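You operate a simulated robot arm through the tools that you are given. There is no shell and no other tool. Be economical: measure what you need, move in short steps, check, and stop when the job is done.

You run a simulated two-armed robot. Do the job below in one go: nothing can be reset, and whatever is moved stays where it is left.

## Task
Take the yellow panel on the deck of the blue cart and put it away on the top of the goods table. Fetch the yellow jar and stand it on the shelf of the feed stand. Take the steel plate from the green mat and leave it on the deck of the blue cart. Put the green ring on the top of the checking table away on the top of the bead table. Put one of the orange rolls from the top of the blue bench on the top of the feed table. Put the black panel on the top of the feed stand. Carry the pink tray with both arms and set it on the top of the coil table. Put the steel roll marked "59" from the top of the bead table on the white job card there and the steel roll marked "57" on the shelf under the hopper. The order is free. Set down upright: yellow jar, black panel.

It is judged by the outcome, as a careful person would: the job done as asked, and still so three seconds after it is handed in. It fails if anything else is knocked over, pushed out of place, dropped, spilled or broken.

## Robot
Two 7-joint arms with fingered hands on one trunk, on a base that drives. Base frame: it is fixed to the floor where the robot stands at the start and does not move with it; the origin is under the middle of the robot, x ahead of it, y to its left, z up. Readings come in mm, degrees, newtons and seconds.
The left shoulder is at the start at [40, 146, 1030], the right one opposite. With the tool pointing down near the work surface each hand reaches from about 260 to 700 mm from the robot's upright axis, wherever it stands, measured 20 degrees to its own side. Places, roughly: black panel (4x10x8 cm) [5000, 2000, 800]; deck of the blue cart [700, 100, 600]; green ring (6x6x2 cm) [-1400, -1300, 900]; job card [-1250, 8000, 750]; orange roll (7x7x3 cm) [5000, 1600, 800]; orange roll (8x8x5 cm) [5000, 1800, 800]; pink tray (36x25x5 cm) [-1400, 7900, 800]; shelf of the feed stand [3200, 1300, 300]; shelf under the hopper [-3400, 5700, 700]; steel plate (9x8x4 cm) [-500, -1600, 900]; steel roll [-1500, 8250, 750]; top of the bead table [-1400, 8400, 800]; top of the coil table [1100, 5600, 800]; top of the feed stand [3200, 1300, 800]; top of the feed table [3500, 3100, 1300]; top of the goods table [-1400, 10700, 800]; yellow jar (8x8x15 cm) [100, -1400, 900]; yellow panel (30x22x6 cm) [600, 100, 600]. Payload 4 kg a hand.
The TCP of each hand is the grasp point between the finger pads, 26 mm short of the fingertips. In the tool frame z runs along the fingers and y along their closing line. The gripper opens to 148 mm. The gripper's body begins 73 mm behind the TCP. The gripper is a hand of 3 fingers: y runs from the thumb to the fingers, the wrist lies at [0, 0, -224] in the tool frame, and closing takes about 1.5 s.
Orientation is that of the tool frame in the base frame, as [roll, pitch, yaw] about the fixed x, y, z axes, in that order (R = Rz(yaw) Ry(pitch) Rx(roll)). With the fingers straight down and closing along the base's y, the tool's x points along the base's -x, its y along +y and its z along -z.

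## Interface
- The arms move only by the tool play_rows. It takes "left_rows", "right_rows" or both (then of equal length, played together; a hand with none holds still); each is a list of rows, each a list of 6 numbers: the shift along the tool's x, y, z in m, then the turn, a rotation vector about the tool's x, y, z in degrees. In form: [[x, y, z, rx, ry, rz], ...]. A call has 1 to 8 rows; each row shifts and turns the commanded pose from where the row before left it, along the tool's axes as they then stand. "left_grip" and "right_grip" are, for a hand that has rows, the closure, from 0 (fully open) to 1 (shut), set as the call begins (left out, the last holds). Each row takes 0.2 s and may step no farther than 50 mm and 8.6 degrees from the row before; otherwise, or with a gripper value out of range, the whole call is refused. A pose out of reach is approached as far as the arm can. The call stops where the force on the tool passes 40 N (or 10 N more than at its start, if that is more) or the arm is blocked; 0.2 s more then pass. The fingers move at their own pace (about 108 mm/s each) and stop on an object; they squeeze with about 29 N. The grip force told is the motor's: it shows also when the fingers shut on nothing. Time passes only in rows, and 0.2 s behind the last, so rows that do not move let the fingers close. The reply holds the time, the measured pose of the TCP, the force on the tool along the base axes, the opening and the grip force, in the units named above and with some noise, with the torque about the TCP (base axes, N m) and any sound that the robot's microphone picked up.
- Cameras (640 x 400 px; columns grow to the right, rows downward): "scene" is now at [96.6, 13.9, 1236.2]; the picture's right is [0.16, -0.99, 0.00], its down [-0.75, -0.12, -0.65] and it looks along [0.65, 0.10, -0.76] (base axes); focal length 272 px, centre (320, 200). "left" rides on the left gripper at [-68, -39, -90] in its tool frame; the picture's right is [0.50, -0.87, 0.00], its down [0.66, 0.38, -0.65] and it looks along [0.57, 0.33, 0.76] (tool axes); focal length 222 px, centre (320, 200). "right" rides on the right gripper at [68, -39, -90] in its tool frame; the picture's right is [0.50, 0.87, 0.00], its down [-0.66, 0.38, -0.65] and it looks along [-0.57, 0.33, 0.76] (tool axes); focal length 222 px, centre (320, 200). There is no depth. A picture from a camera that has moved, and an enlarged one, comes with that camera's place and axes in the base frame and with its lens.
- capture(camera): a new picture of that camera. The clock stands still meanwhile.
- move_column(by): slides the trunk up (or, below 0, down) by that many mm; the arms and the scene camera ride with it, the base frame stays. It gives what a move gives, with no picture.
- drive_base(legs): drives the robot by 1 to 6 legs, each [ahead, left, turn to the left] in mm, mm and degrees, along the robot's own axes; the way and the turn of a leg run together, so that a leg with both is an arc; at most 1500 mm and 180 degrees a leg. The arms and the cameras ride along, it lands a little off, and it stops where it bumps. It gives what a move gives.
- grasp_type(shape, hand): the hand has 3 fingers and takes this shape, open, in about a second: jaw (thumb against the fingers, like two jaws); tri (thumb and two fingers); tip (a fingertip pinch); poke (one finger out to press); point (the index stretched); flat (the hand flat); cup (the hand cupped); fist (a fist). The gripper value then closes the fingers along that shape, each until it touches; the sizes above hold for jaw. It gives what a move gives, with no picture.
- pan_tilt(pan, tilt): turns the head with the scene camera to pan (to the left, within 86 degrees either way) and tilt (down, from -29 to 69), counted from straight ahead of the robot. It gives what a move gives.
- zoom(camera, box): a new picture of the part [left, top, right, bottom] of that camera's present view, enlarged. The clock stands still meanwhile.
- close_job(): hands the job in; it is judged then, once.

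Go step by step. Nothing tells you exact positions but the pictures and the camera data: compare them with the known pose of the tool, close in by small moves and look again before you grip or let go. The budget is 493 turns and 264 pictures, counting those below and the enlarged ones. Unless the task says otherwise, let go and move clear before handing in, and close with one line.

The tools are called after "Request:" by a JSON object that holds its "op" and its "data". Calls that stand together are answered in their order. play_rows: Moves the arms, as the interface text tells. Its arguments: {"type":"object","properties":{"left_rows":{"type":"array"},"left_grip":{"type":"number"},"right_rows":{"type":"array"},"right_grip":{"type":"number"}},"required":[]} The other tools are called the same way: move_column (by) slides the trunk up or down; grasp_type (shape, hand) gives the hand a shape; drive_base (legs) drives the base; pan_tilt (pan, tilt) turns the head that bears the scene camera; capture (camera) takes a picture; zoom (camera, box) takes an enlarged picture of a part of a camera's view; close_job () hands the job in.

At the start:

```text
t: 0.0
left_tcp_pos: [404.2, 200.7, 946.2]
left_orientation: [179.9, 0.0, 179.9]
left_force: [-0.5, -0.1, 0.2]
left_wrist_torque: [0.01, 0.0, 0.01]
left_gripper_width: 148.1
left_finger_force: 0.0
left_shape: jaw
right_tcp_pos: [486.4, -186.7, 878.8]
right_orientation: [-180.0, 0.0, -180.0]
right_force: [0.0, -0.2, -0.6]
right_wrist_torque: [0.02, 0.01, -0.03]
right_gripper_width: 147.7
right_finger_force: 0.0
right_shape: jaw
trunk travel left (down, up): [-200.0, 306.0]
robot x, y, heading: [-0.7, -0.9, 0.1]
head pan, tilt: [9.0, 49.2]
```

scene: 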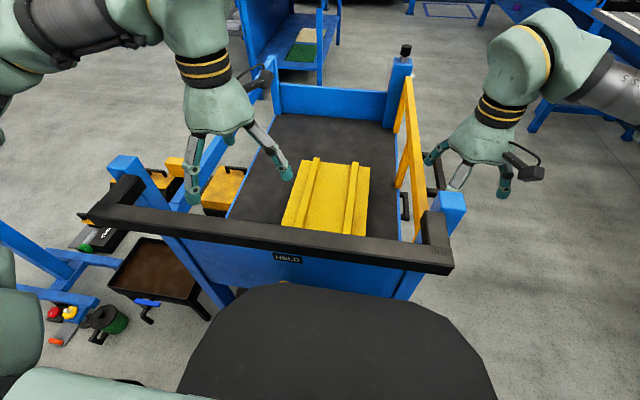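
right: 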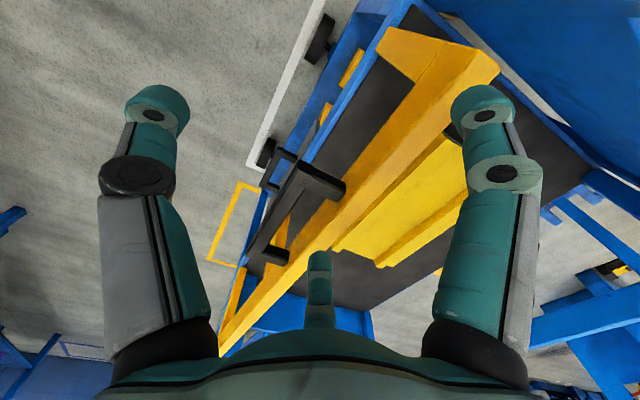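
left: 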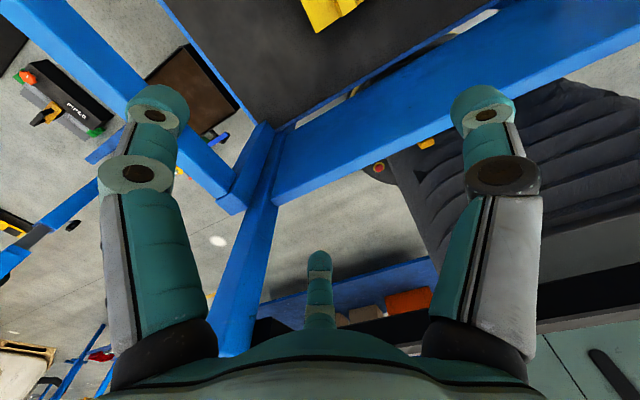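

The blue cart is straight ahead, with the yellow ribbed panel on its deck. First I'll look around to map the surroundings.

Request:
{"op": "pan_tilt", "data": {"pan": 0, "tilt": 15}}

Request:
{"op": "capture", "data": {"camera": "scene"}}

Request:
{"op": "pan_tilt", "data": {"pan": 80, "tilt": 15}}

Request:
{"op": "capture", "data": {"camera": "scene"}}

Request:
{"op": "pan_tilt", "data": {"pan": -80, "tilt": 25}}

Request:
{"op": "capture", "data": {"camera": "scene"}}

```text
t: 1.0
left_tcp_pos: [405.6, 199.3, 945.7]
left_orientation: [180.0, 0.0, 179.9]
left_force: [-0.5, -0.4, -0.7]
left_wrist_torque: [0.0, -0.01, 0.02]
left_gripper_width: 147.8
left_finger_force: 0.1
left_shape: jaw
right_tcp_pos: [486.3, -185.5, 878.4]
right_orientation: [-180.0, 0.0, 180.0]
right_force: [-0.4, 0.8, -0.1]
right_wrist_torque: [-0.07, 0.0, 0.04]
right_gripper_width: 147.8
right_finger_force: 0.1
right_shape: jaw
trunk travel left (down, up): [-200.0, 306.0]
robot x, y, heading: [-0.9, 0.4, -0.2]
head pan, tilt: [0.0, 15.0]
```

```text
260 pictures are left
camera scene: at [113.3, 1.7, 1288.7], right [0.0, -1.0, 0.0], down [-0.26, 0.0, -0.97], along [0.97, 0.0, -0.26], focal length 272 px, centre (320, 200)
```

scene: 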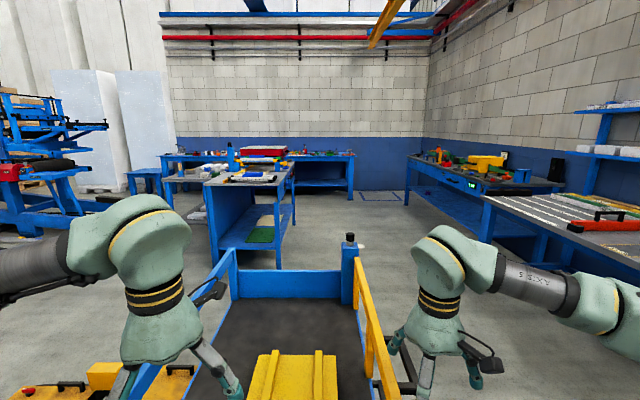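

```text
t: 2.5
left_tcp_pos: [405.2, 200.1, 946.8]
left_orientation: [-180.0, 0.0, 180.0]
left_force: [0.4, 0.7, 0.4]
left_wrist_torque: [-0.03, 0.02, 0.01]
left_gripper_width: 147.9
left_finger_force: 0.0
left_shape: jaw
right_tcp_pos: [485.4, -187.4, 878.6]
right_orientation: [-180.0, 0.0, 179.9]
right_force: [-0.1, 0.1, 0.0]
right_wrist_torque: [0.04, 0.01, -0.02]
right_gripper_width: 147.8
right_finger_force: 0.2
right_shape: jaw
trunk travel left (down, up): [-200.0, 306.0]
robot x, y, heading: [0.1, -2.2, 0.0]
head pan, tilt: [80.0, 15.0]
```

```text
259 pictures are left
camera scene: at [36.2, 93.7, 1288.8], right [0.98, -0.17, 0.0], down [-0.05, -0.25, -0.97], along [0.17, 0.95, -0.26], focal length 272 px, centre (320, 200)
```

scene: 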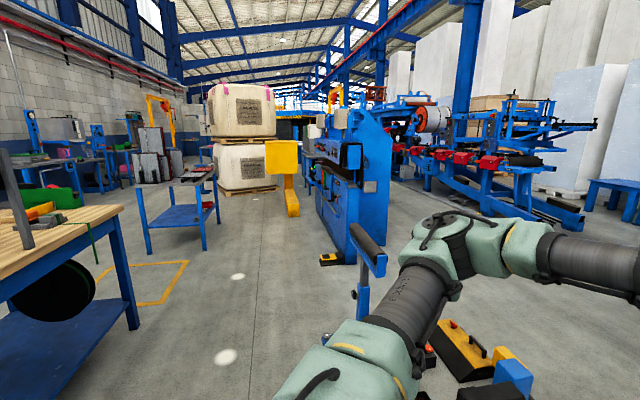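

```text
t: 5.0
left_tcp_pos: [404.3, 200.3, 947.0]
left_orientation: [-179.9, 0.0, 180.0]
left_force: [-0.4, 0.4, -0.9]
left_wrist_torque: [0.05, 0.0, -0.02]
left_gripper_width: 147.9
left_finger_force: 0.1
left_shape: jaw
right_tcp_pos: [485.9, -186.7, 877.8]
right_orientation: [180.0, 0.0, 180.0]
right_force: [0.3, -0.6, -0.2]
right_wrist_torque: [0.02, -0.03, 0.0]
right_gripper_width: 147.8
right_finger_force: 0.1
right_shape: jaw
trunk travel left (down, up): [-200.0, 306.0]
robot x, y, heading: [1.0, 3.5, 0.0]
head pan, tilt: [-80.0, 25.0]
```

```text
258 pictures are left
camera scene: at [35.9, -89.0, 1272.6], right [-0.98, -0.17, 0.0], down [-0.07, 0.42, -0.91], along [0.16, -0.89, -0.42], focal length 272 px, centre (320, 200)
```

scene: 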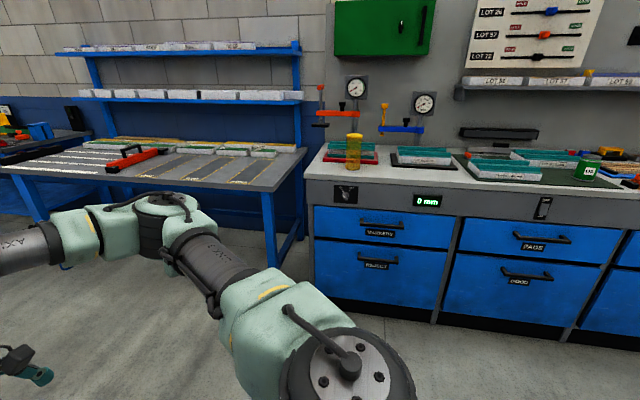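

The jar stands on the right-hand bench near [90, -1310, 900]. I'll back off from the cart and turn right to face that bench.

Request:
{"op": "drive_base", "data": {"legs": [[-300, 0, 0], [0, 0, -90]]}}

Request:
{"op": "pan_tilt", "data": {"pan": 0, "tilt": 25}}

Request:
{"op": "capture", "data": {"camera": "scene"}}

Request:
{"op": "pan_tilt", "data": {"pan": 60, "tilt": 30}}

Request:
{"op": "capture", "data": {"camera": "scene"}}

Request:
{"op": "pan_tilt", "data": {"pan": -70, "tilt": 25}}

Request:
{"op": "capture", "data": {"camera": "scene"}}

```text
t: 6.2
left_tcp_pos: [329.7, 199.4, 949.2]
left_orientation: [-179.3, 2.4, 179.7]
left_force: [24.5, -1.0, -0.5]
left_wrist_torque: [-0.04, 0.54, -0.8]
left_gripper_width: 147.6
left_finger_force: 0.0
left_shape: jaw
right_tcp_pos: [399.9, -185.5, 877.0]
right_orientation: [180.0, -0.1, 179.9]
right_force: [-0.1, -0.1, 0.5]
right_wrist_torque: [0.01, -0.04, 0.01]
right_gripper_width: 147.9
right_finger_force: 0.1
right_shape: jaw
trunk travel left (down, up): [-200.0, 306.0]
robot x, y, heading: [-85.0, 0.3, -0.2]
head pan, tilt: [-80.0, 25.0]
stopped in leg 1: the force on the tool passed its limit at 62 N (the readings are from after the stop); the commanded pose is now the measured one
```

```text
t: 7.7
left_tcp_pos: [330.9, 198.9, 948.8]
left_orientation: [-179.5, 1.9, 179.7]
left_force: [29.0, 1.7, 9.7]
left_wrist_torque: [0.28, 1.33, -1.2]
left_gripper_width: 148.1
left_finger_force: 0.0
left_shape: jaw
right_tcp_pos: [401.9, -186.9, 876.1]
right_orientation: [180.0, -0.3, 179.8]
right_force: [0.5, -0.2, 0.5]
right_wrist_torque: [0.0, -0.05, 0.03]
right_gripper_width: 148.2
right_finger_force: 0.0
right_shape: jaw
trunk travel left (down, up): [-200.0, 306.0]
robot x, y, heading: [-87.5, -2.0, -0.0]
head pan, tilt: [0.0, 25.0]
```

```text
257 pictures are left
camera scene: at [29.5, 1.2, 1272.1], right [0.0, -1.0, 0.0], down [-0.43, 0.0, -0.9], along [0.9, 0.0, -0.43], focal length 272 px, centre (320, 200)
```

scene: 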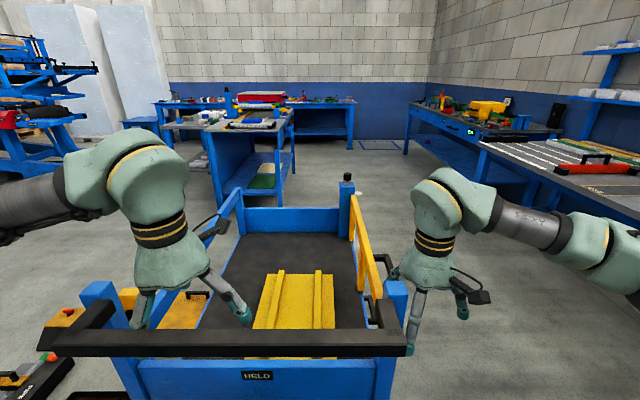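

```text
t: 9.0
left_tcp_pos: [331.6, 198.5, 948.7]
left_orientation: [-179.4, 1.9, 179.6]
left_force: [30.0, 2.2, 10.1]
left_wrist_torque: [0.37, 1.33, -1.18]
left_gripper_width: 148.2
left_finger_force: 0.0
left_shape: jaw
right_tcp_pos: [401.3, -186.5, 876.8]
right_orientation: [-179.9, -0.3, 179.9]
right_force: [-0.3, -0.3, 0.6]
right_wrist_torque: [0.02, 0.01, -0.03]
right_gripper_width: 147.8
right_finger_force: 0.0
right_shape: jaw
trunk travel left (down, up): [-200.0, 306.0]
robot x, y, heading: [-84.3, -1.2, -0.4]
head pan, tilt: [60.0, 30.0]
```

```text
256 pictures are left
camera scene: at [-17.2, 79.5, 1264.4], right [0.87, -0.5, 0.0], down [-0.25, -0.43, -0.87], along [0.43, 0.75, -0.5], focal length 272 px, centre (320, 200)
```

scene: 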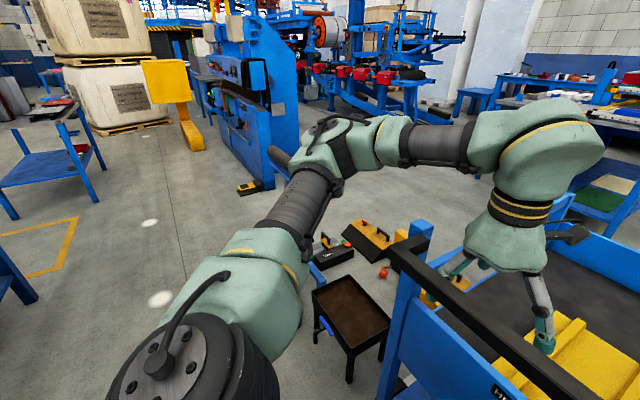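

```text
t: 11.1
left_tcp_pos: [330.3, 199.0, 947.6]
left_orientation: [-179.5, 1.9, 179.7]
left_force: [26.4, -1.7, 6.4]
left_wrist_torque: [0.28, 1.05, -0.97]
left_gripper_width: 147.7
left_finger_force: 0.2
left_shape: jaw
right_tcp_pos: [402.4, -188.0, 875.2]
right_orientation: [-180.0, -0.4, 179.9]
right_force: [0.7, -0.9, -1.3]
right_wrist_torque: [0.01, 0.01, -0.01]
right_gripper_width: 147.9
right_finger_force: 0.0
right_shape: jaw
trunk travel left (down, up): [-200.0, 306.0]
robot x, y, heading: [-87.5, -4.7, 0.3]
head pan, tilt: [-70.0, 25.0]
```

```text
255 pictures are left
camera scene: at [-31.0, -85.3, 1272.3], right [-0.94, -0.34, 0.0], down [-0.15, 0.4, -0.91], along [0.31, -0.85, -0.42], focal length 272 px, centre (320, 200)
```

scene: 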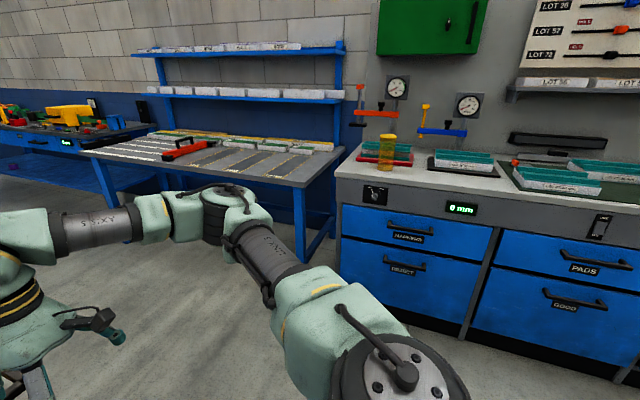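

The left fingers caught on the cart's handle bar. I'll ease forward, raise the trunk, and then back off again.

Request:
{"op": "drive_base", "data": {"legs": [[40, 0, 0]]}}

Request:
{"op": "move_column", "data": {"by": 200}}

Request:
{"op": "drive_base", "data": {"legs": [[-350, 0, 0], [0, 0, -90]]}}

Request:
{"op": "pan_tilt", "data": {"pan": 0, "tilt": 30}}

Request:
{"op": "capture", "data": {"camera": "scene"}}

```text
t: 12.0
left_tcp_pos: [364.7, 198.2, 949.6]
left_orientation: [-179.5, 1.7, 179.7]
left_force: [0.3, 0.9, 0.2]
left_wrist_torque: [0.0, 0.07, -0.02]
left_gripper_width: 147.9
left_finger_force: 0.0
left_shape: jaw
right_tcp_pos: [438.0, -186.7, 878.2]
right_orientation: [-180.0, 0.0, -179.9]
right_force: [-0.3, -0.2, 0.9]
right_wrist_torque: [-0.02, -0.01, 0.02]
right_gripper_width: 148.1
right_finger_force: 0.1
right_shape: jaw
trunk travel left (down, up): [-200.0, 306.0]
robot x, y, heading: [-44.9, -2.3, -0.1]
head pan, tilt: [-70.0, 25.0]
```

```text
t: 14.2
left_tcp_pos: [366.6, 199.8, 1149.4]
left_orientation: [-179.6, 1.7, 179.8]
left_force: [0.4, -0.9, 0.8]
left_wrist_torque: [0.03, -0.02, -0.02]
left_gripper_width: 147.7
left_finger_force: 0.0
left_shape: jaw
right_tcp_pos: [438.2, -186.8, 1077.9]
right_orientation: [179.9, 0.0, 180.0]
right_force: [1.0, 0.0, -0.7]
right_wrist_torque: [-0.04, -0.01, -0.01]
right_gripper_width: 147.7
right_finger_force: 0.1
right_shape: jaw
trunk travel left (down, up): [-400.0, 106.0]
robot x, y, heading: [-48.2, 1.2, 0.0]
head pan, tilt: [-70.0, 25.0]
```

```text
t: 20.2
left_tcp_pos: [-194.7, -411.8, 1149.1]
left_orientation: [-179.5, 1.7, 89.8]
left_force: [0.7, 0.2, -0.2]
left_wrist_torque: [0.01, 0.01, 0.03]
left_gripper_width: 148.2
left_finger_force: 0.1
left_shape: jaw
right_tcp_pos: [-580.6, -484.9, 1075.4]
right_orientation: [-179.9, 0.0, 90.1]
right_force: [0.7, -1.3, 0.7]
right_wrist_torque: [-0.01, 0.01, 0.01]
right_gripper_width: 148.1
right_finger_force: 0.1
right_shape: jaw
trunk travel left (down, up): [-400.0, 106.0]
robot x, y, heading: [-394.0, 2.6, -90.0]
head pan, tilt: [-70.0, 25.0]
```

```text
t: 21.7
left_tcp_pos: [-194.6, -411.8, 1149.3]
left_orientation: [-179.7, 1.6, 89.9]
left_force: [0.3, 0.4, 0.2]
left_wrist_torque: [-0.02, 0.01, 0.0]
left_gripper_width: 148.1
left_finger_force: 0.0
left_shape: jaw
right_tcp_pos: [-580.0, -485.3, 1076.0]
right_orientation: [-180.0, 0.0, 90.1]
right_force: [0.0, 0.5, -0.4]
right_wrist_torque: [0.0, 0.0, 0.0]
right_gripper_width: 147.9
right_finger_force: 0.0
right_shape: jaw
trunk travel left (down, up): [-400.0, 106.0]
robot x, y, heading: [-396.0, -3.2, -89.7]
head pan, tilt: [0.0, 30.0]
```

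```text
254 pictures are left
camera scene: at [-395.0, -108.2, 1463.6], right [-1.0, 0.0, 0.0], down [0.0, 0.5, -0.87], along [0.0, -0.87, -0.5], focal length 272 px, centre (320, 200)
```

scene: 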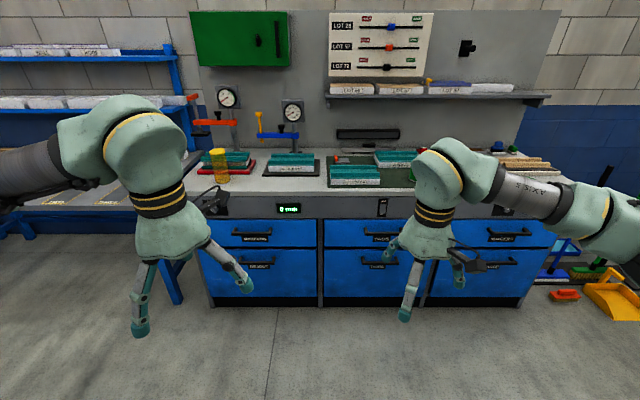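

I see the measuring bench with the green mat and the yellow jar. I'll move closer and zoom in on them.

Request:
{"op": "drive_base", "data": {"legs": [[450, 0, 0]]}}

Request:
{"op": "pan_tilt", "data": {"pan": 0, "tilt": 35}}

Request:
{"op": "capture", "data": {"camera": "scene"}}

Request:
{"op": "capture", "data": {"camera": "right"}}

```text
t: 24.3
left_tcp_pos: [-194.8, -846.2, 1149.0]
left_orientation: [-179.6, 1.8, 89.8]
left_force: [-0.2, 0.9, 0.5]
left_wrist_torque: [-0.02, -0.01, 0.02]
left_gripper_width: 148.2
left_finger_force: 0.0
left_shape: jaw
right_tcp_pos: [-579.2, -920.1, 1077.5]
right_orientation: [179.9, 0.0, 90.1]
right_force: [-0.1, -0.8, -0.6]
right_wrist_torque: [0.01, 0.02, -0.01]
right_gripper_width: 148.0
right_finger_force: 0.1
right_shape: jaw
trunk travel left (down, up): [-400.0, 106.0]
robot x, y, heading: [-391.1, -436.0, -89.9]
head pan, tilt: [0.0, 30.0]
```

```text
t: 25.0
left_tcp_pos: [-194.2, -846.7, 1148.3]
left_orientation: [-179.5, 1.8, 89.8]
left_force: [0.3, -0.7, 0.4]
left_wrist_torque: [-0.02, 0.0, 0.03]
left_gripper_width: 147.8
left_finger_force: 0.1
left_shape: jaw
right_tcp_pos: [-580.8, -921.0, 1076.5]
right_orientation: [-179.9, -0.1, 90.2]
right_force: [0.1, -0.5, 1.0]
right_wrist_torque: [-0.03, 0.0, 0.01]
right_gripper_width: 148.2
right_finger_force: 0.0
right_shape: jaw
trunk travel left (down, up): [-400.0, 106.0]
robot x, y, heading: [-396.9, -433.6, -90.0]
head pan, tilt: [0.0, 35.0]
```

```text
253 pictures are left
camera scene: at [-394.4, -541.7, 1455.8], right [-1.0, 0.0, 0.0], down [0.0, 0.57, -0.82], along [0.0, -0.82, -0.57], focal length 272 px, centre (320, 200)
```

scene: 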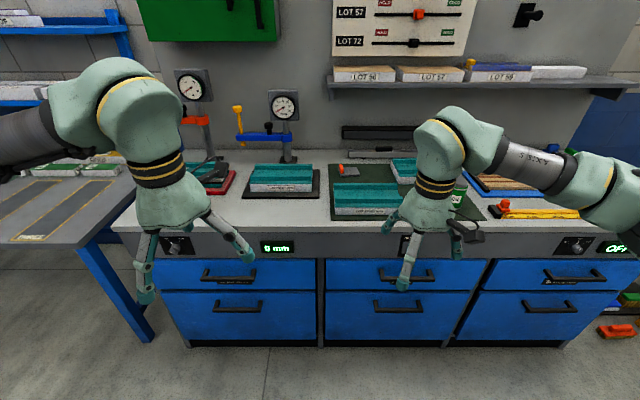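

```text
252 pictures are left
camera right: at [-619.2, -854.2, 1168.9], right [0.87, 0.5, 0.0], down [0.38, -0.66, 0.65], along [0.33, -0.57, -0.76], focal length 222 px, centre (320, 200)
```

right: 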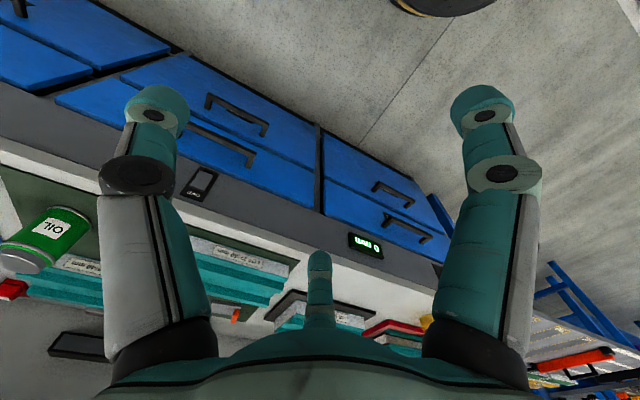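

Request:
{"op": "zoom", "data": {"camera": "scene", "box": [230, 130, 510, 250]}}

```text
2.29 times, centred on (370, 190) of scene
camera zoom: at [-394.4, -541.7, 1455.8], right [-1.0, 0.0, 0.0], down [0.0, 0.57, -0.82], along [0.0, -0.82, -0.57], focal length 621 px, centre (206, 223)
```

zoom: 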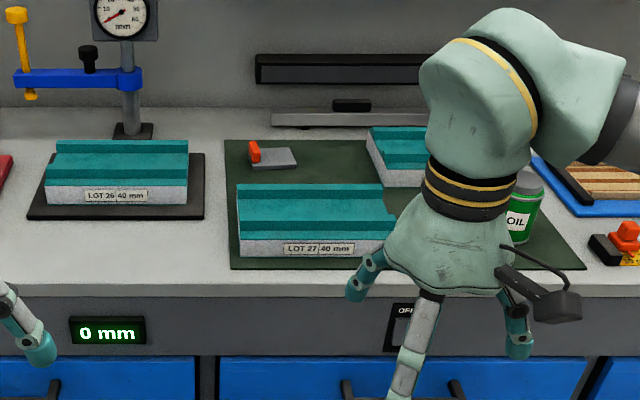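

The steel plate, a small slab with an orange grip, is near [-515, -1544, 905]. I need to get closer, so I'll check the base clearance looking down.

Request:
{"op": "pan_tilt", "data": {"pan": 0, "tilt": 69}}

Request:
{"op": "capture", "data": {"camera": "scene"}}

```text
t: 26.0
left_tcp_pos: [-193.5, -848.1, 1147.9]
left_orientation: [-179.6, 1.7, 89.8]
left_force: [-0.2, 0.5, -0.5]
left_wrist_torque: [0.05, 0.01, 0.04]
left_gripper_width: 147.8
left_finger_force: 0.1
left_shape: jaw
right_tcp_pos: [-579.0, -920.1, 1077.1]
right_orientation: [180.0, 0.0, 90.1]
right_force: [-0.7, 0.2, -0.7]
right_wrist_torque: [0.0, 0.0, 0.04]
right_gripper_width: 147.5
right_finger_force: 0.0
right_shape: jaw
trunk travel left (down, up): [-400.0, 106.0]
robot x, y, heading: [-393.2, -438.3, -90.1]
head pan, tilt: [0.0, 68.8]
```

```text
250 pictures are left
camera scene: at [-394.5, -509.2, 1412.2], right [-1.0, 0.0, 0.0], down [0.0, 0.93, -0.36], along [0.0, -0.36, -0.93], focal length 272 px, centre (320, 200)
```

scene: 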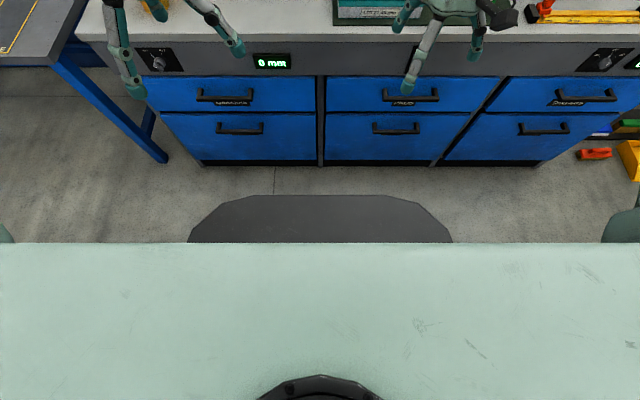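

Request:
{"op": "drive_base", "data": {"legs": [[200, 0, 0]]}}

Request:
{"op": "capture", "data": {"camera": "scene"}}

```text
t: 27.6
left_tcp_pos: [-194.7, -1041.8, 1149.9]
left_orientation: [-179.5, 1.9, 89.9]
left_force: [-1.0, 0.1, -0.1]
left_wrist_torque: [0.0, 0.02, 0.0]
left_gripper_width: 148.0
left_finger_force: 0.1
left_shape: jaw
right_tcp_pos: [-580.2, -1117.4, 1077.7]
right_orientation: [180.0, 0.2, 90.0]
right_force: [-1.2, -0.1, 0.5]
right_wrist_torque: [-0.01, 0.01, -0.01]
right_gripper_width: 147.8
right_finger_force: 0.0
right_shape: jaw
trunk travel left (down, up): [-400.0, 106.0]
robot x, y, heading: [-391.9, -633.8, -90.1]
head pan, tilt: [0.0, 68.8]
```

```text
249 pictures are left
camera scene: at [-394.6, -704.7, 1412.3], right [-1.0, 0.0, 0.0], down [0.0, 0.93, -0.36], along [0.0, -0.36, -0.93], focal length 272 px, centre (320, 200)
```

scene: 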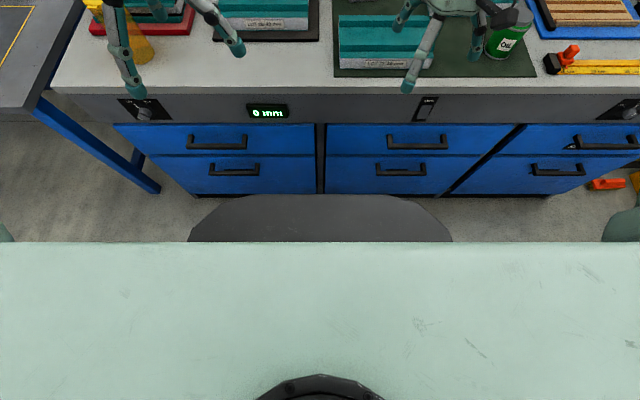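

Request:
{"op": "drive_base", "data": {"legs": [[120, 0, 0]]}}

Request:
{"op": "capture", "data": {"camera": "scene"}}

```text
t: 28.8
left_tcp_pos: [-195.0, -1163.2, 1149.6]
left_orientation: [-179.5, 1.9, 89.7]
left_force: [-0.2, -0.3, 0.5]
left_wrist_torque: [0.02, -0.02, 0.01]
left_gripper_width: 147.5
left_finger_force: 0.1
left_shape: jaw
right_tcp_pos: [-581.3, -1236.6, 1077.6]
right_orientation: [179.9, 0.2, 89.9]
right_force: [0.5, -0.4, 0.1]
right_wrist_torque: [0.01, 0.01, 0.0]
right_gripper_width: 147.9
right_finger_force: 0.0
right_shape: jaw
trunk travel left (down, up): [-400.0, 106.0]
robot x, y, heading: [-396.0, -750.4, -90.2]
head pan, tilt: [0.0, 68.8]
```

```text
248 pictures are left
camera scene: at [-394.9, -824.7, 1412.3], right [-1.0, 0.0, 0.0], down [0.0, 0.93, -0.36], along [0.0, -0.36, -0.93], focal length 272 px, centre (320, 200)
```

scene: 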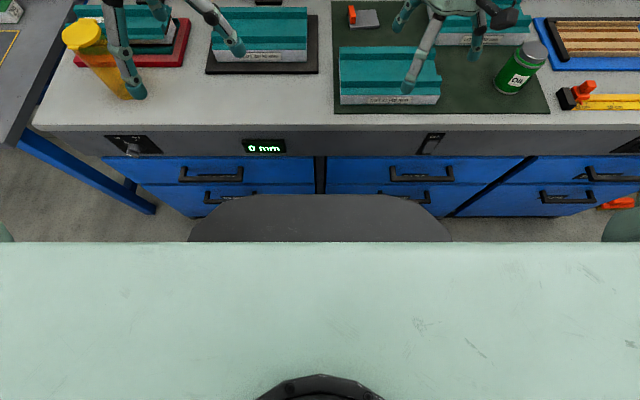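

No bump so far. I'll go 80 mm closer, then bring the right hand over the steel plate.

Request:
{"op": "drive_base", "data": {"legs": [[80, 0, 0]]}}

Request:
{"op": "play_rows", "data": {"right_rows": [[-0.05, 0, 0, 0, 0, 0], [-0.05, 0, 0, 0, 0, 0], [-0.05, 0, 0, 0, 0, 0], [-0.03, 0, 0, 0, 0, 0]], "right_grip": 0}}

Request:
{"op": "capture", "data": {"camera": "right"}}

Request:
{"op": "capture", "data": {"camera": "scene"}}

```text
t: 29.8
left_tcp_pos: [-195.0, -1238.7, 1149.8]
left_orientation: [-179.5, 2.1, 89.6]
left_force: [-0.4, 0.8, 0.1]
left_wrist_torque: [0.0, -0.01, -0.01]
left_gripper_width: 147.9
left_finger_force: 0.1
left_shape: jaw
right_tcp_pos: [-580.8, -1312.7, 1079.0]
right_orientation: [-179.9, 0.1, 90.0]
right_force: [-0.2, -0.2, 0.0]
right_wrist_torque: [-0.05, -0.07, -0.02]
right_gripper_width: 147.8
right_finger_force: 0.1
right_shape: jaw
trunk travel left (down, up): [-400.0, 106.0]
robot x, y, heading: [-396.1, -826.0, -89.9]
head pan, tilt: [0.0, 68.8]
```

```text
t: 30.8
left_tcp_pos: [-195.1, -1243.2, 1148.4]
left_orientation: [-179.5, 1.7, 89.7]
left_force: [0.1, 1.0, -0.1]
left_wrist_torque: [0.01, -0.02, 0.01]
left_gripper_width: 147.6
left_finger_force: 0.0
left_shape: jaw
right_tcp_pos: [-581.0, -1496.8, 1077.0]
right_orientation: [180.0, 0.0, 90.2]
right_force: [0.6, -0.6, -1.0]
right_wrist_torque: [0.0, -0.01, 0.01]
right_gripper_width: 147.9
right_finger_force: 0.0
right_shape: jaw
trunk travel left (down, up): [-400.0, 106.0]
robot x, y, heading: [-393.6, -825.4, -90.4]
head pan, tilt: [0.0, 68.8]
```

```text
247 pictures are left
camera right: at [-619.7, -1429.5, 1168.5], right [0.86, 0.5, 0.0], down [0.38, -0.65, 0.65], along [0.33, -0.57, -0.76], focal length 222 px, centre (320, 200)
```

right: 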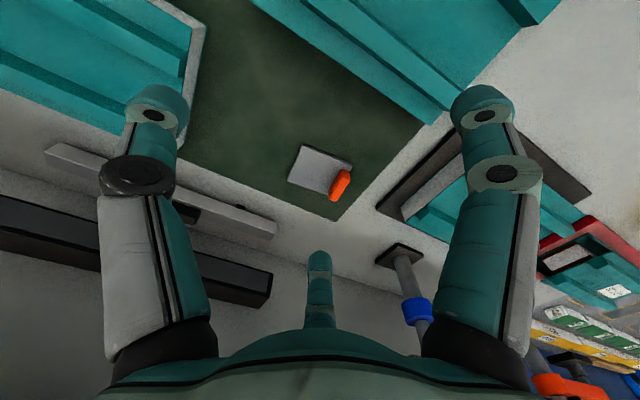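

```text
246 pictures are left
camera scene: at [-393.4, -904.8, 1412.2], right [-1.0, 0.0, 0.0], down [0.0, 0.93, -0.36], along [0.0, -0.36, -0.93], focal length 272 px, centre (320, 200)
```

scene: 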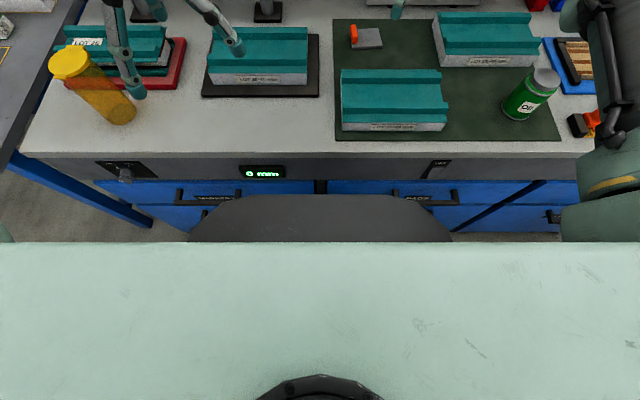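

Request:
{"op": "zoom", "data": {"camera": "right", "box": [240, 120, 400, 220]}}

Request:
{"op": "zoom", "data": {"camera": "scene", "box": [320, 0, 420, 62]}}

```text
4.00 times, centred on (320, 170) of right
camera zoom: at [-619.7, -1429.5, 1168.5], right [0.86, 0.5, 0.0], down [0.38, -0.65, 0.65], along [0.33, -0.57, -0.76], focal length 888 px, centre (320, 320)
```

zoom: 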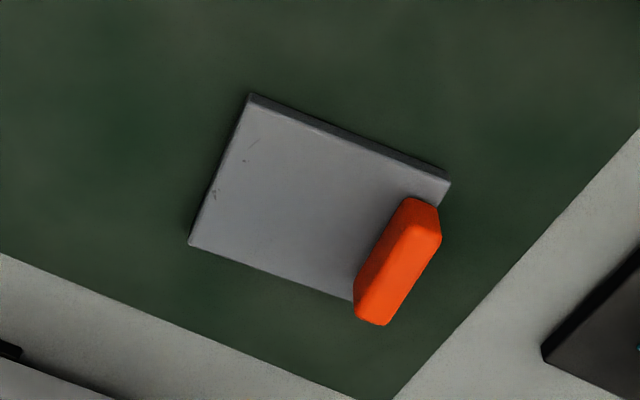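

```text
6.40 times, centred on (370, 31) of scene
camera zoom: at [-393.4, -904.8, 1412.2], right [-1.0, 0.0, 0.0], down [0.0, 0.93, -0.36], along [0.0, -0.36, -0.93], focal length 1738 px, centre (0, 1282)
```

zoom: 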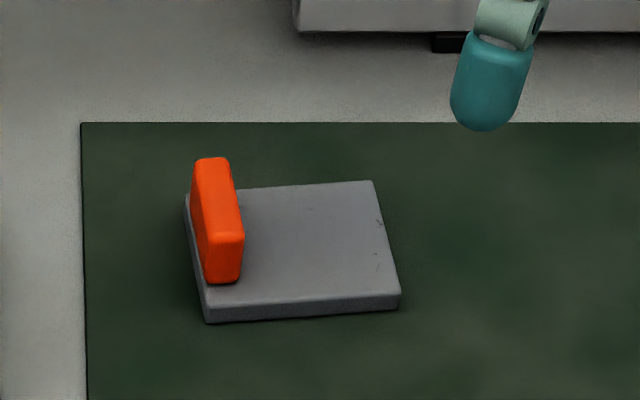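

The plate has an orange block handle that I can grip across x. Before using the hand I'll check what it looks like when it closes.

Request:
{"op": "play_rows", "data": {"right_rows": [[0, 0, 0, 0, 0, -5], [0, 0, 0, 0, 0, 0], [0, 0, 0, 0, 0, 0], [0, 0, 0, 0, 0, 0], [0, 0, 0, 0, 0, 0]], "right_grip": 0.7}}

Request:
{"op": "capture", "data": {"camera": "right"}}

```text
t: 32.0
left_tcp_pos: [-195.4, -1243.3, 1148.5]
left_orientation: [-179.5, 1.8, 89.6]
left_force: [0.0, -0.2, 0.3]
left_wrist_torque: [0.02, -0.01, 0.0]
left_gripper_width: 148.0
left_finger_force: 0.1
left_shape: jaw
right_tcp_pos: [-581.4, -1495.7, 1077.9]
right_orientation: [-180.0, 0.0, 95.0]
right_force: [0.6, 0.7, 0.1]
right_wrist_torque: [0.03, -0.02, 0.03]
right_gripper_width: 44.8
right_finger_force: 0.1
right_shape: jaw
trunk travel left (down, up): [-400.0, 106.0]
robot x, y, heading: [-395.5, -833.2, -90.1]
head pan, tilt: [0.0, 68.8]
```

```text
243 pictures are left
camera right: at [-626.4, -1432.7, 1168.7], right [0.82, 0.57, 0.0], down [0.43, -0.62, 0.65], along [0.38, -0.54, -0.76], focal length 222 px, centre (320, 200)
```

right: 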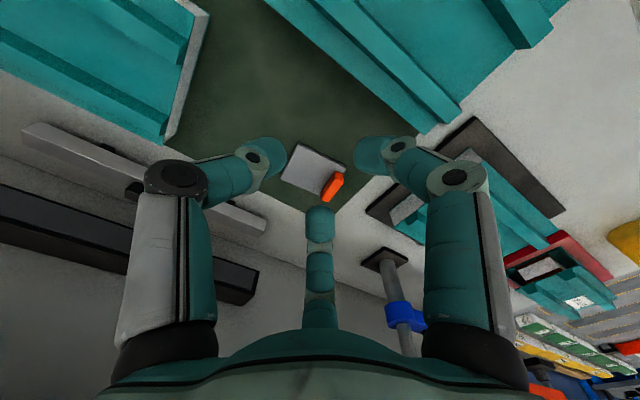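

The hand is a three-finger centring grip with the thumb on the -y side. I'll move over the orange block and come down part way.

Request:
{"op": "play_rows", "data": {"right_rows": [[-0.036, 0.036, 0.02, 0, 0, 0], [-0.036, 0.036, 0.027, 0, 0, 0], [0, 0, 0.03, 0, 0, 0]], "right_grip": 0.3}}

Request:
{"op": "capture", "data": {"camera": "right"}}

Request:
{"op": "zoom", "data": {"camera": "scene", "box": [270, 0, 470, 125]}}

```text
refused: row 1 steps farther than a row can; nothing moved
```

```text
242 pictures are left
camera right: at [-626.4, -1432.7, 1168.7], right [0.82, 0.57, 0.0], down [0.43, -0.62, 0.65], along [0.38, -0.54, -0.76], focal length 222 px, centre (320, 200)
```

right: 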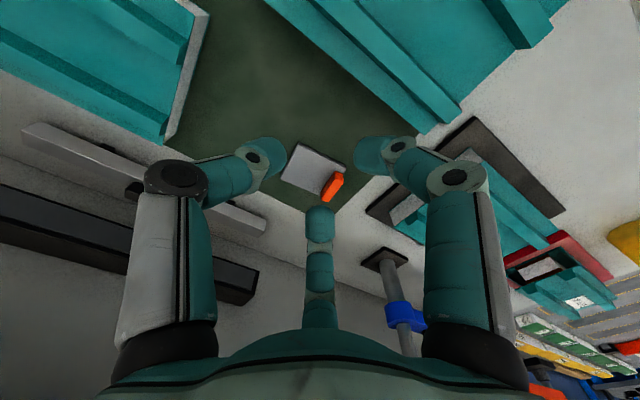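

```text
3.20 times, centred on (370, 62) of scene
camera zoom: at [-394.7, -904.7, 1412.2], right [-1.0, 0.0, 0.0], down [0.0, 0.93, -0.36], along [0.0, -0.36, -0.93], focal length 869 px, centre (160, 640)
```

zoom: 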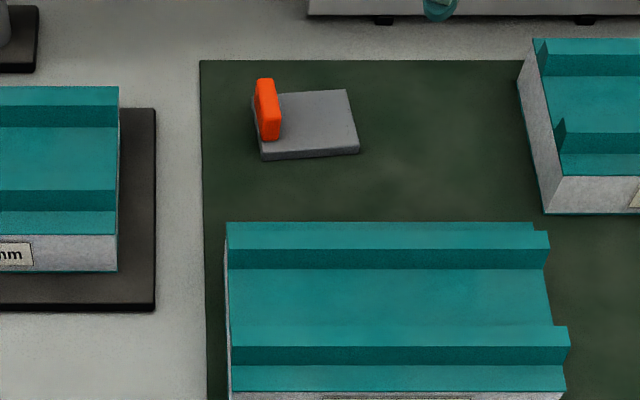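

Request:
{"op": "play_rows", "data": {"right_rows": [[-0.03, 0.03, 0.02, 0, 0, 0], [-0.03, 0.03, 0.02, 0, 0, 0], [-0.012, 0.012, 0.037, 0, 0, 0]], "right_grip": 0.35}}

Request:
{"op": "capture", "data": {"camera": "right"}}

Request:
{"op": "zoom", "data": {"camera": "scene", "box": [270, 0, 470, 125]}}

```text
t: 32.8
left_tcp_pos: [-196.1, -1242.5, 1149.0]
left_orientation: [-179.6, 1.8, 89.7]
left_force: [-0.8, 0.1, 0.5]
left_wrist_torque: [0.01, 0.0, 0.02]
left_gripper_width: 148.1
left_finger_force: 0.0
left_shape: jaw
right_tcp_pos: [-531.3, -1510.7, 1039.8]
right_orientation: [180.0, 0.1, 95.0]
right_force: [-0.9, -0.5, -0.6]
right_wrist_torque: [0.01, -0.02, -0.03]
right_gripper_width: 95.8
right_finger_force: 0.1
right_shape: jaw
right hand out of reach, approached as far as the arm can: row 1, 2, 3
trunk travel left (down, up): [-400.0, 106.0]
robot x, y, heading: [-393.1, -832.7, -89.9]
head pan, tilt: [0.0, 68.8]
```

```text
240 pictures are left
camera right: at [-574.8, -1447.1, 1130.8], right [0.82, 0.57, 0.0], down [0.43, -0.62, 0.65], along [0.38, -0.54, -0.76], focal length 222 px, centre (320, 200)
```

right: 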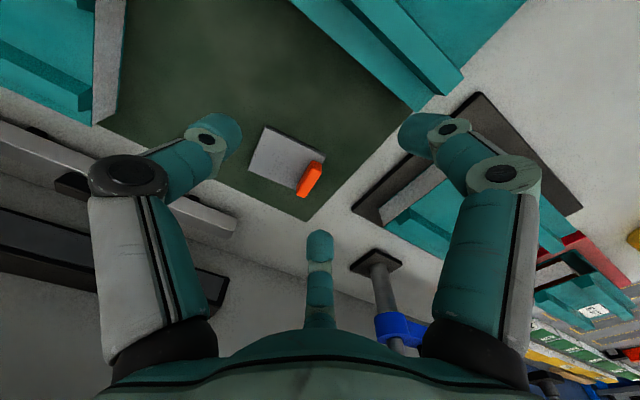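

```text
3.20 times, centred on (370, 62) of scene
camera zoom: at [-395.5, -905.3, 1412.1], right [-1.0, 0.0, 0.0], down [0.0, 0.93, -0.36], along [0.0, -0.36, -0.93], focal length 869 px, centre (160, 640)
```

zoom: 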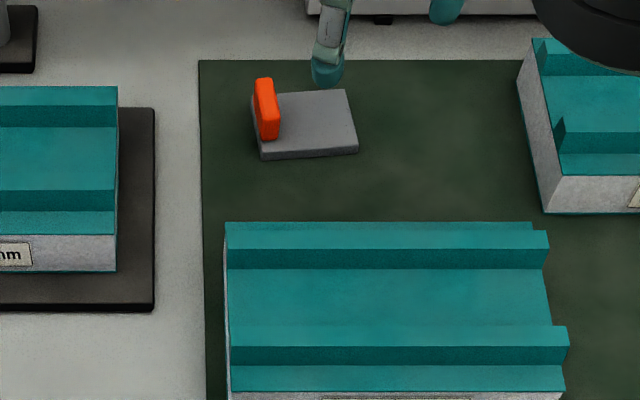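

Request:
{"op": "drive_base", "data": {"legs": [[60, 0, 0]]}}

Request:
{"op": "capture", "data": {"camera": "right"}}

Request:
{"op": "zoom", "data": {"camera": "scene", "box": [270, 0, 470, 125]}}

```text
t: 33.8
left_tcp_pos: [-195.5, -1294.4, 1152.1]
left_orientation: [-179.6, 2.3, 89.8]
left_force: [-0.4, 1.0, -0.4]
left_wrist_torque: [-0.05, 0.02, 0.02]
left_gripper_width: 148.1
left_finger_force: 0.0
left_shape: jaw
right_tcp_pos: [-528.3, -1563.3, 1043.9]
right_orientation: [-180.0, 0.3, 95.0]
right_force: [-0.3, 0.4, 0.6]
right_wrist_torque: [-0.06, 0.02, 0.01]
right_gripper_width: 95.6
right_finger_force: 0.1
right_shape: jaw
trunk travel left (down, up): [-400.0, 106.0]
robot x, y, heading: [-396.4, -885.8, -89.9]
head pan, tilt: [0.0, 68.8]
```

```text
238 pictures are left
camera right: at [-573.6, -1498.4, 1135.2], right [0.82, 0.57, 0.0], down [0.43, -0.61, 0.66], along [0.38, -0.54, -0.75], focal length 222 px, centre (320, 200)
```

right: 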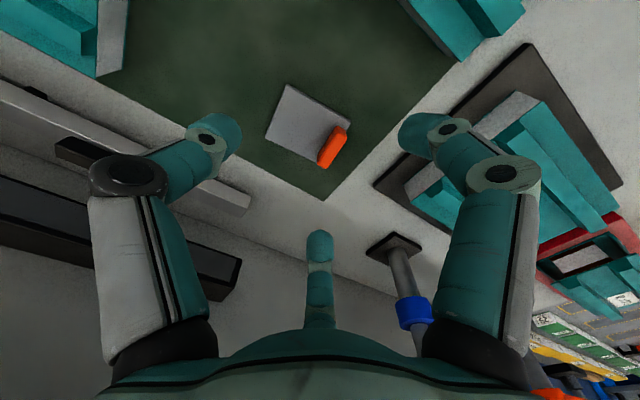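

```text
3.20 times, centred on (370, 62) of scene
camera zoom: at [-394.8, -954.6, 1412.6], right [-1.0, 0.0, 0.0], down [0.0, 0.93, -0.37], along [0.0, -0.37, -0.93], focal length 869 px, centre (160, 640)
```

zoom: 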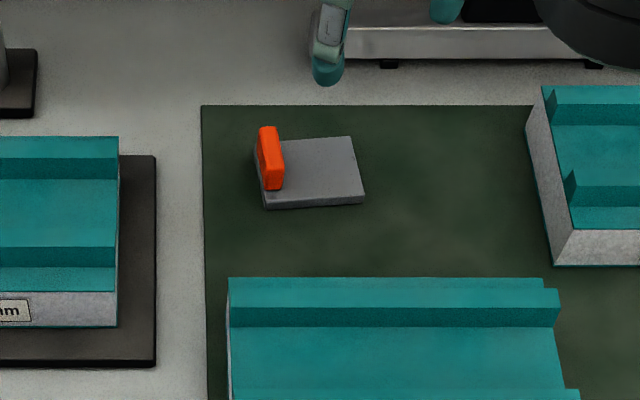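

Triangulating both cameras puts the block's top near [-488, -1591, 900]. I'll lower the trunk by 90 mm and then align.

Request:
{"op": "move_column", "data": {"by": -90}}

Request:
{"op": "play_rows", "data": {"right_rows": [[-0.015, 0.019, 0, 0, 0, 0], [-0.016, 0.018, 0, 0, 0, 0]]}}

Request:
{"op": "capture", "data": {"camera": "right"}}

Request:
{"op": "zoom", "data": {"camera": "scene", "box": [270, 0, 470, 125]}}

```text
t: 35.0
left_tcp_pos: [-195.2, -1299.7, 1059.5]
left_orientation: [-179.5, 1.7, 89.8]
left_force: [-0.3, 0.3, 0.0]
left_wrist_torque: [0.0, 0.0, 0.01]
left_gripper_width: 147.8
left_finger_force: 0.1
left_shape: jaw
right_tcp_pos: [-527.2, -1567.9, 949.1]
right_orientation: [-179.9, 0.1, 95.0]
right_force: [0.6, -0.5, -0.5]
right_wrist_torque: [-0.02, 0.02, -0.01]
right_gripper_width: 96.0
right_finger_force: 0.2
right_shape: jaw
trunk travel left (down, up): [-310.0, 196.0]
robot x, y, heading: [-396.4, -888.4, -90.1]
head pan, tilt: [0.0, 68.8]
```

```text
t: 35.6
left_tcp_pos: [-195.1, -1300.1, 1059.2]
left_orientation: [-179.5, 1.7, 89.7]
left_force: [-0.7, -0.7, -0.3]
left_wrist_torque: [-0.01, 0.01, 0.04]
left_gripper_width: 148.0
left_finger_force: 0.1
left_shape: jaw
right_tcp_pos: [-515.0, -1567.0, 954.4]
right_orientation: [179.9, 0.1, 95.0]
right_force: [1.0, 0.6, 0.7]
right_wrist_torque: [-0.02, 0.0, -0.04]
right_gripper_width: 95.7
right_finger_force: 0.1
right_shape: jaw
right hand out of reach, approached as far as the arm can: row 1, 2
trunk travel left (down, up): [-310.0, 196.0]
robot x, y, heading: [-395.4, -887.1, -90.0]
head pan, tilt: [0.0, 68.8]
```

```text
236 pictures are left
camera right: at [-560.2, -1502.4, 1046.2], right [0.82, 0.57, 0.0], down [0.43, -0.62, 0.66], along [0.38, -0.54, -0.76], focal length 222 px, centre (320, 200)
```

right: 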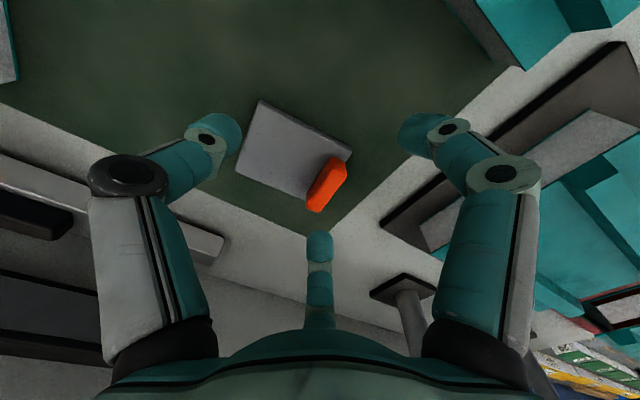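

```text
3.20 times, centred on (370, 62) of scene
camera zoom: at [-395.3, -962.5, 1322.0], right [-1.0, 0.0, 0.0], down [0.0, 0.93, -0.36], along [0.0, -0.36, -0.93], focal length 869 px, centre (160, 640)
```

zoom: 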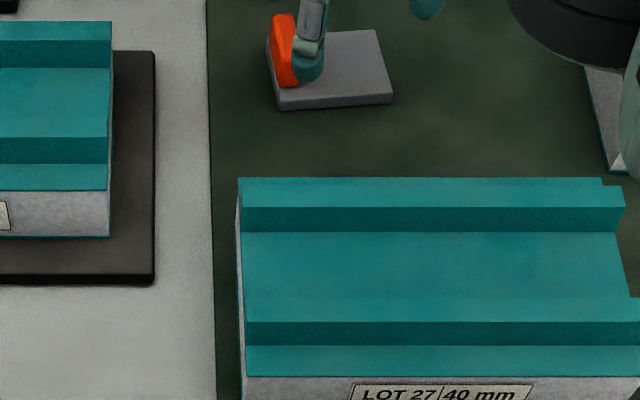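

Request:
{"op": "play_rows", "data": {"right_rows": [[0, 0, 0, 0, -7, 0], [0, 0, 0, 0, -7, 0], [0, 0, 0, 0, -7, 0]]}}

```text
t: 36.5
left_tcp_pos: [-194.9, -1299.0, 1059.7]
left_orientation: [-179.4, 1.7, 89.8]
left_force: [0.4, -0.1, 0.5]
left_wrist_torque: [0.0, -0.05, -0.05]
left_gripper_width: 148.0
left_finger_force: 0.1
left_shape: jaw
right_tcp_pos: [-513.2, -1566.5, 954.7]
right_orientation: [179.9, 21.2, 95.0]
right_force: [-0.2, 0.2, -0.2]
right_wrist_torque: [0.02, 0.01, 0.0]
right_gripper_width: 96.0
right_finger_force: 0.0
right_shape: jaw
trunk travel left (down, up): [-310.0, 196.0]
robot x, y, heading: [-394.6, -886.7, -90.2]
head pan, tilt: [0.0, 68.8]
```

Request:
{"op": "play_rows", "data": {"right_rows": [[-0.0126, 0.0115, 0.005, 0, 0, 0], [-0.0126, 0.0115, 0.005, 0, 0, 0]]}}

Request:
{"op": "capture", "data": {"camera": "right"}}

Request:
{"op": "zoom", "data": {"camera": "scene", "box": [310, 0, 430, 75]}}

```text
t: 37.0
left_tcp_pos: [-193.5, -1299.2, 1058.3]
left_orientation: [-179.6, 1.8, 89.8]
left_force: [0.3, -0.2, -0.4]
left_wrist_torque: [0.01, -0.01, 0.0]
left_gripper_width: 147.8
left_finger_force: 0.1
left_shape: jaw
right_tcp_pos: [-487.7, -1590.5, 954.0]
right_orientation: [179.9, 21.1, 95.0]
right_force: [0.2, 0.6, 0.0]
right_wrist_torque: [0.0, 0.02, -0.02]
right_gripper_width: 95.7
right_finger_force: 0.0
right_shape: jaw
trunk travel left (down, up): [-310.0, 196.0]
robot x, y, heading: [-396.1, -886.0, -90.2]
head pan, tilt: [0.0, 68.8]
```

```text
234 pictures are left
camera right: at [-535.9, -1499.4, 1014.9], right [0.82, 0.54, -0.18], down [0.41, -0.34, 0.85], along [0.4, -0.77, -0.5], focal length 222 px, centre (320, 200)
```

right: 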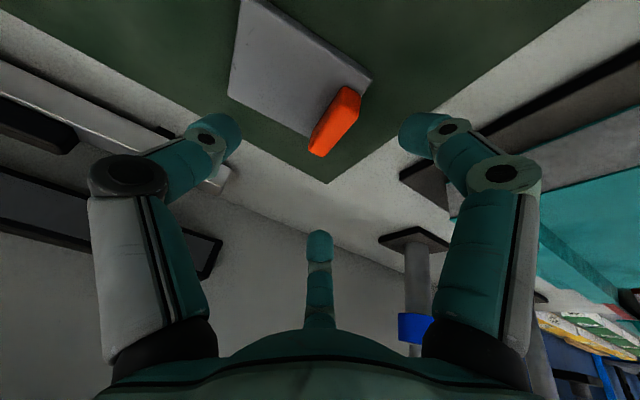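

```text
5.33 times, centred on (370, 38) of scene
camera zoom: at [-394.2, -962.6, 1322.0], right [-1.0, 0.0, 0.0], down [0.0, 0.93, -0.36], along [0.0, -0.36, -0.93], focal length 1448 px, centre (53, 1067)
```

zoom: 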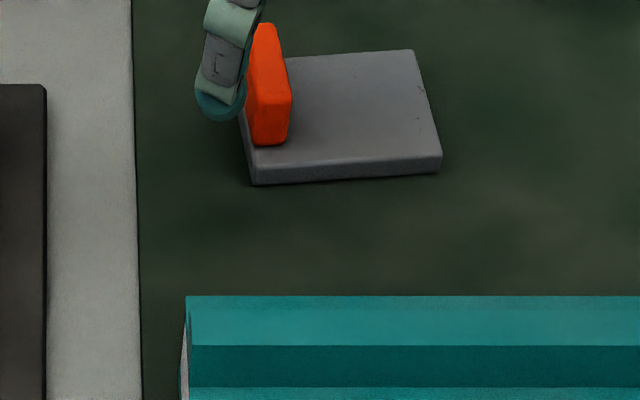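

Request:
{"op": "play_rows", "data": {"right_rows": [[0.0123, -0.0015, 0.022, 0, 0, 0], [0.0123, -0.0015, 0.022, 0, 0, 0]]}}

Request:
{"op": "capture", "data": {"camera": "right"}}

```text
t: 37.6
left_tcp_pos: [-195.1, -1298.8, 1059.3]
left_orientation: [-179.5, 2.0, 89.8]
left_force: [-0.7, 0.2, 0.2]
left_wrist_torque: [-0.01, 0.01, 0.02]
left_gripper_width: 147.9
left_finger_force: 0.2
left_shape: jaw
right_tcp_pos: [-491.4, -1583.8, 905.7]
right_orientation: [179.9, 21.3, 94.9]
right_force: [-0.1, 1.1, 5.5]
right_wrist_torque: [0.23, -0.06, -0.02]
right_gripper_width: 94.6
right_finger_force: 0.1
right_shape: jaw
trunk travel left (down, up): [-310.0, 196.0]
robot x, y, heading: [-394.6, -887.3, -90.2]
head pan, tilt: [0.0, 68.8]
```

```text
232 pictures are left
camera right: at [-539.5, -1492.1, 967.8], right [0.82, 0.54, -0.18], down [0.41, -0.34, 0.85], along [0.4, -0.77, -0.5], focal length 222 px, centre (320, 200)
```

right: 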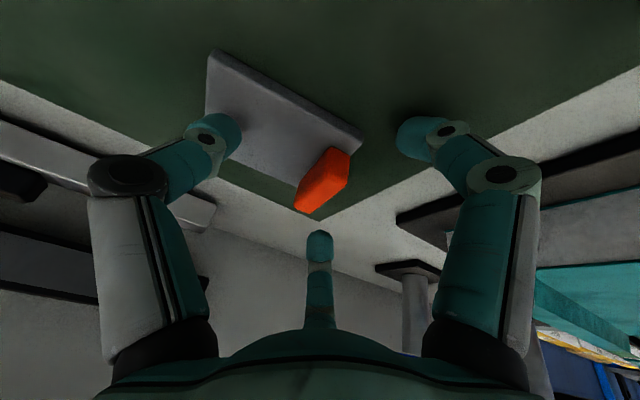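

Request:
{"op": "play_rows", "data": {"right_rows": [[-0.001, 0, -0.004, 0, 0, 0], [0, 0, 0, 0, 0, 0], [0, 0, 0, 0, 0, 0], [0, 0, 0, 0, 0, 0], [0, 0, 0, 0, 0, 0], [0, 0, 0, 0, 0, 0]], "right_grip": 1}}

Request:
{"op": "capture", "data": {"camera": "right"}}

```text
t: 39.0
left_tcp_pos: [-196.7, -1298.1, 1060.5]
left_orientation: [-179.5, 1.8, 89.7]
left_force: [0.3, -0.5, -0.7]
left_wrist_torque: [0.03, 0.02, -0.02]
left_gripper_width: 148.1
left_finger_force: 0.0
left_shape: jaw
right_tcp_pos: [-492.5, -1583.5, 910.6]
right_orientation: [180.0, 21.1, 94.9]
right_force: [-3.9, 0.8, 9.5]
right_wrist_torque: [-0.01, -0.1, 0.09]
right_gripper_width: 12.8
right_finger_force: 28.6
right_shape: jaw
trunk travel left (down, up): [-310.0, 196.0]
robot x, y, heading: [-392.4, -889.6, -90.2]
head pan, tilt: [0.0, 68.8]
```

```text
231 pictures are left
camera right: at [-540.7, -1491.4, 971.4], right [0.82, 0.54, -0.18], down [0.41, -0.34, 0.85], along [0.4, -0.77, -0.5], focal length 222 px, centre (320, 200)
```

right: 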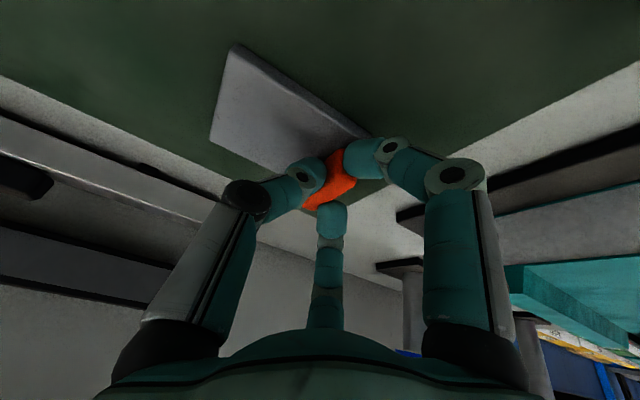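

The hand has gripped the handle. I'll lift a little and check.

Request:
{"op": "play_rows", "data": {"right_rows": [[-0.005, 0, -0.013, 0, 0, 0], [-0.009, 0, -0.023, 0, 0, 0], [-0.018, 0, -0.046, 0, 0, 0]]}}

Request:
{"op": "capture", "data": {"camera": "right"}}

```text
t: 39.9
left_tcp_pos: [-194.5, -1299.2, 1059.3]
left_orientation: [-179.5, 1.9, 89.8]
left_force: [0.2, -0.5, -0.1]
left_wrist_torque: [-0.01, -0.01, 0.0]
left_gripper_width: 148.1
left_finger_force: 0.0
left_shape: jaw
right_tcp_pos: [-492.0, -1583.8, 995.0]
right_orientation: [180.0, 21.0, 95.1]
right_force: [0.1, 1.4, -3.1]
right_wrist_torque: [0.04, -0.09, 0.04]
right_gripper_width: 10.3
right_finger_force: 29.1
right_shape: jaw
trunk travel left (down, up): [-310.0, 196.0]
robot x, y, heading: [-394.8, -886.9, -90.0]
head pan, tilt: [0.0, 68.8]
```

```text
230 pictures are left
camera right: at [-539.6, -1493.5, 1055.7], right [0.82, 0.54, -0.18], down [0.41, -0.34, 0.84], along [0.4, -0.77, -0.5], focal length 222 px, centre (320, 200)
```

right: 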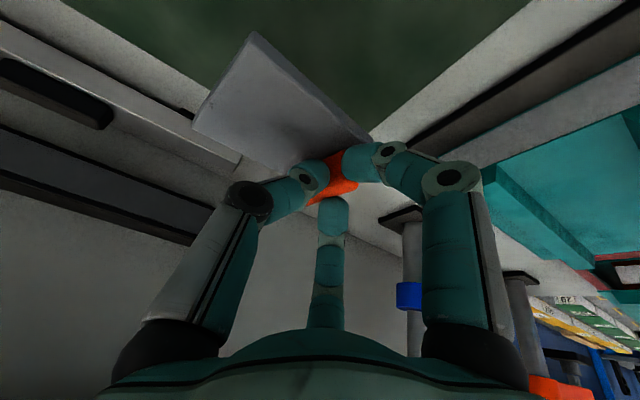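

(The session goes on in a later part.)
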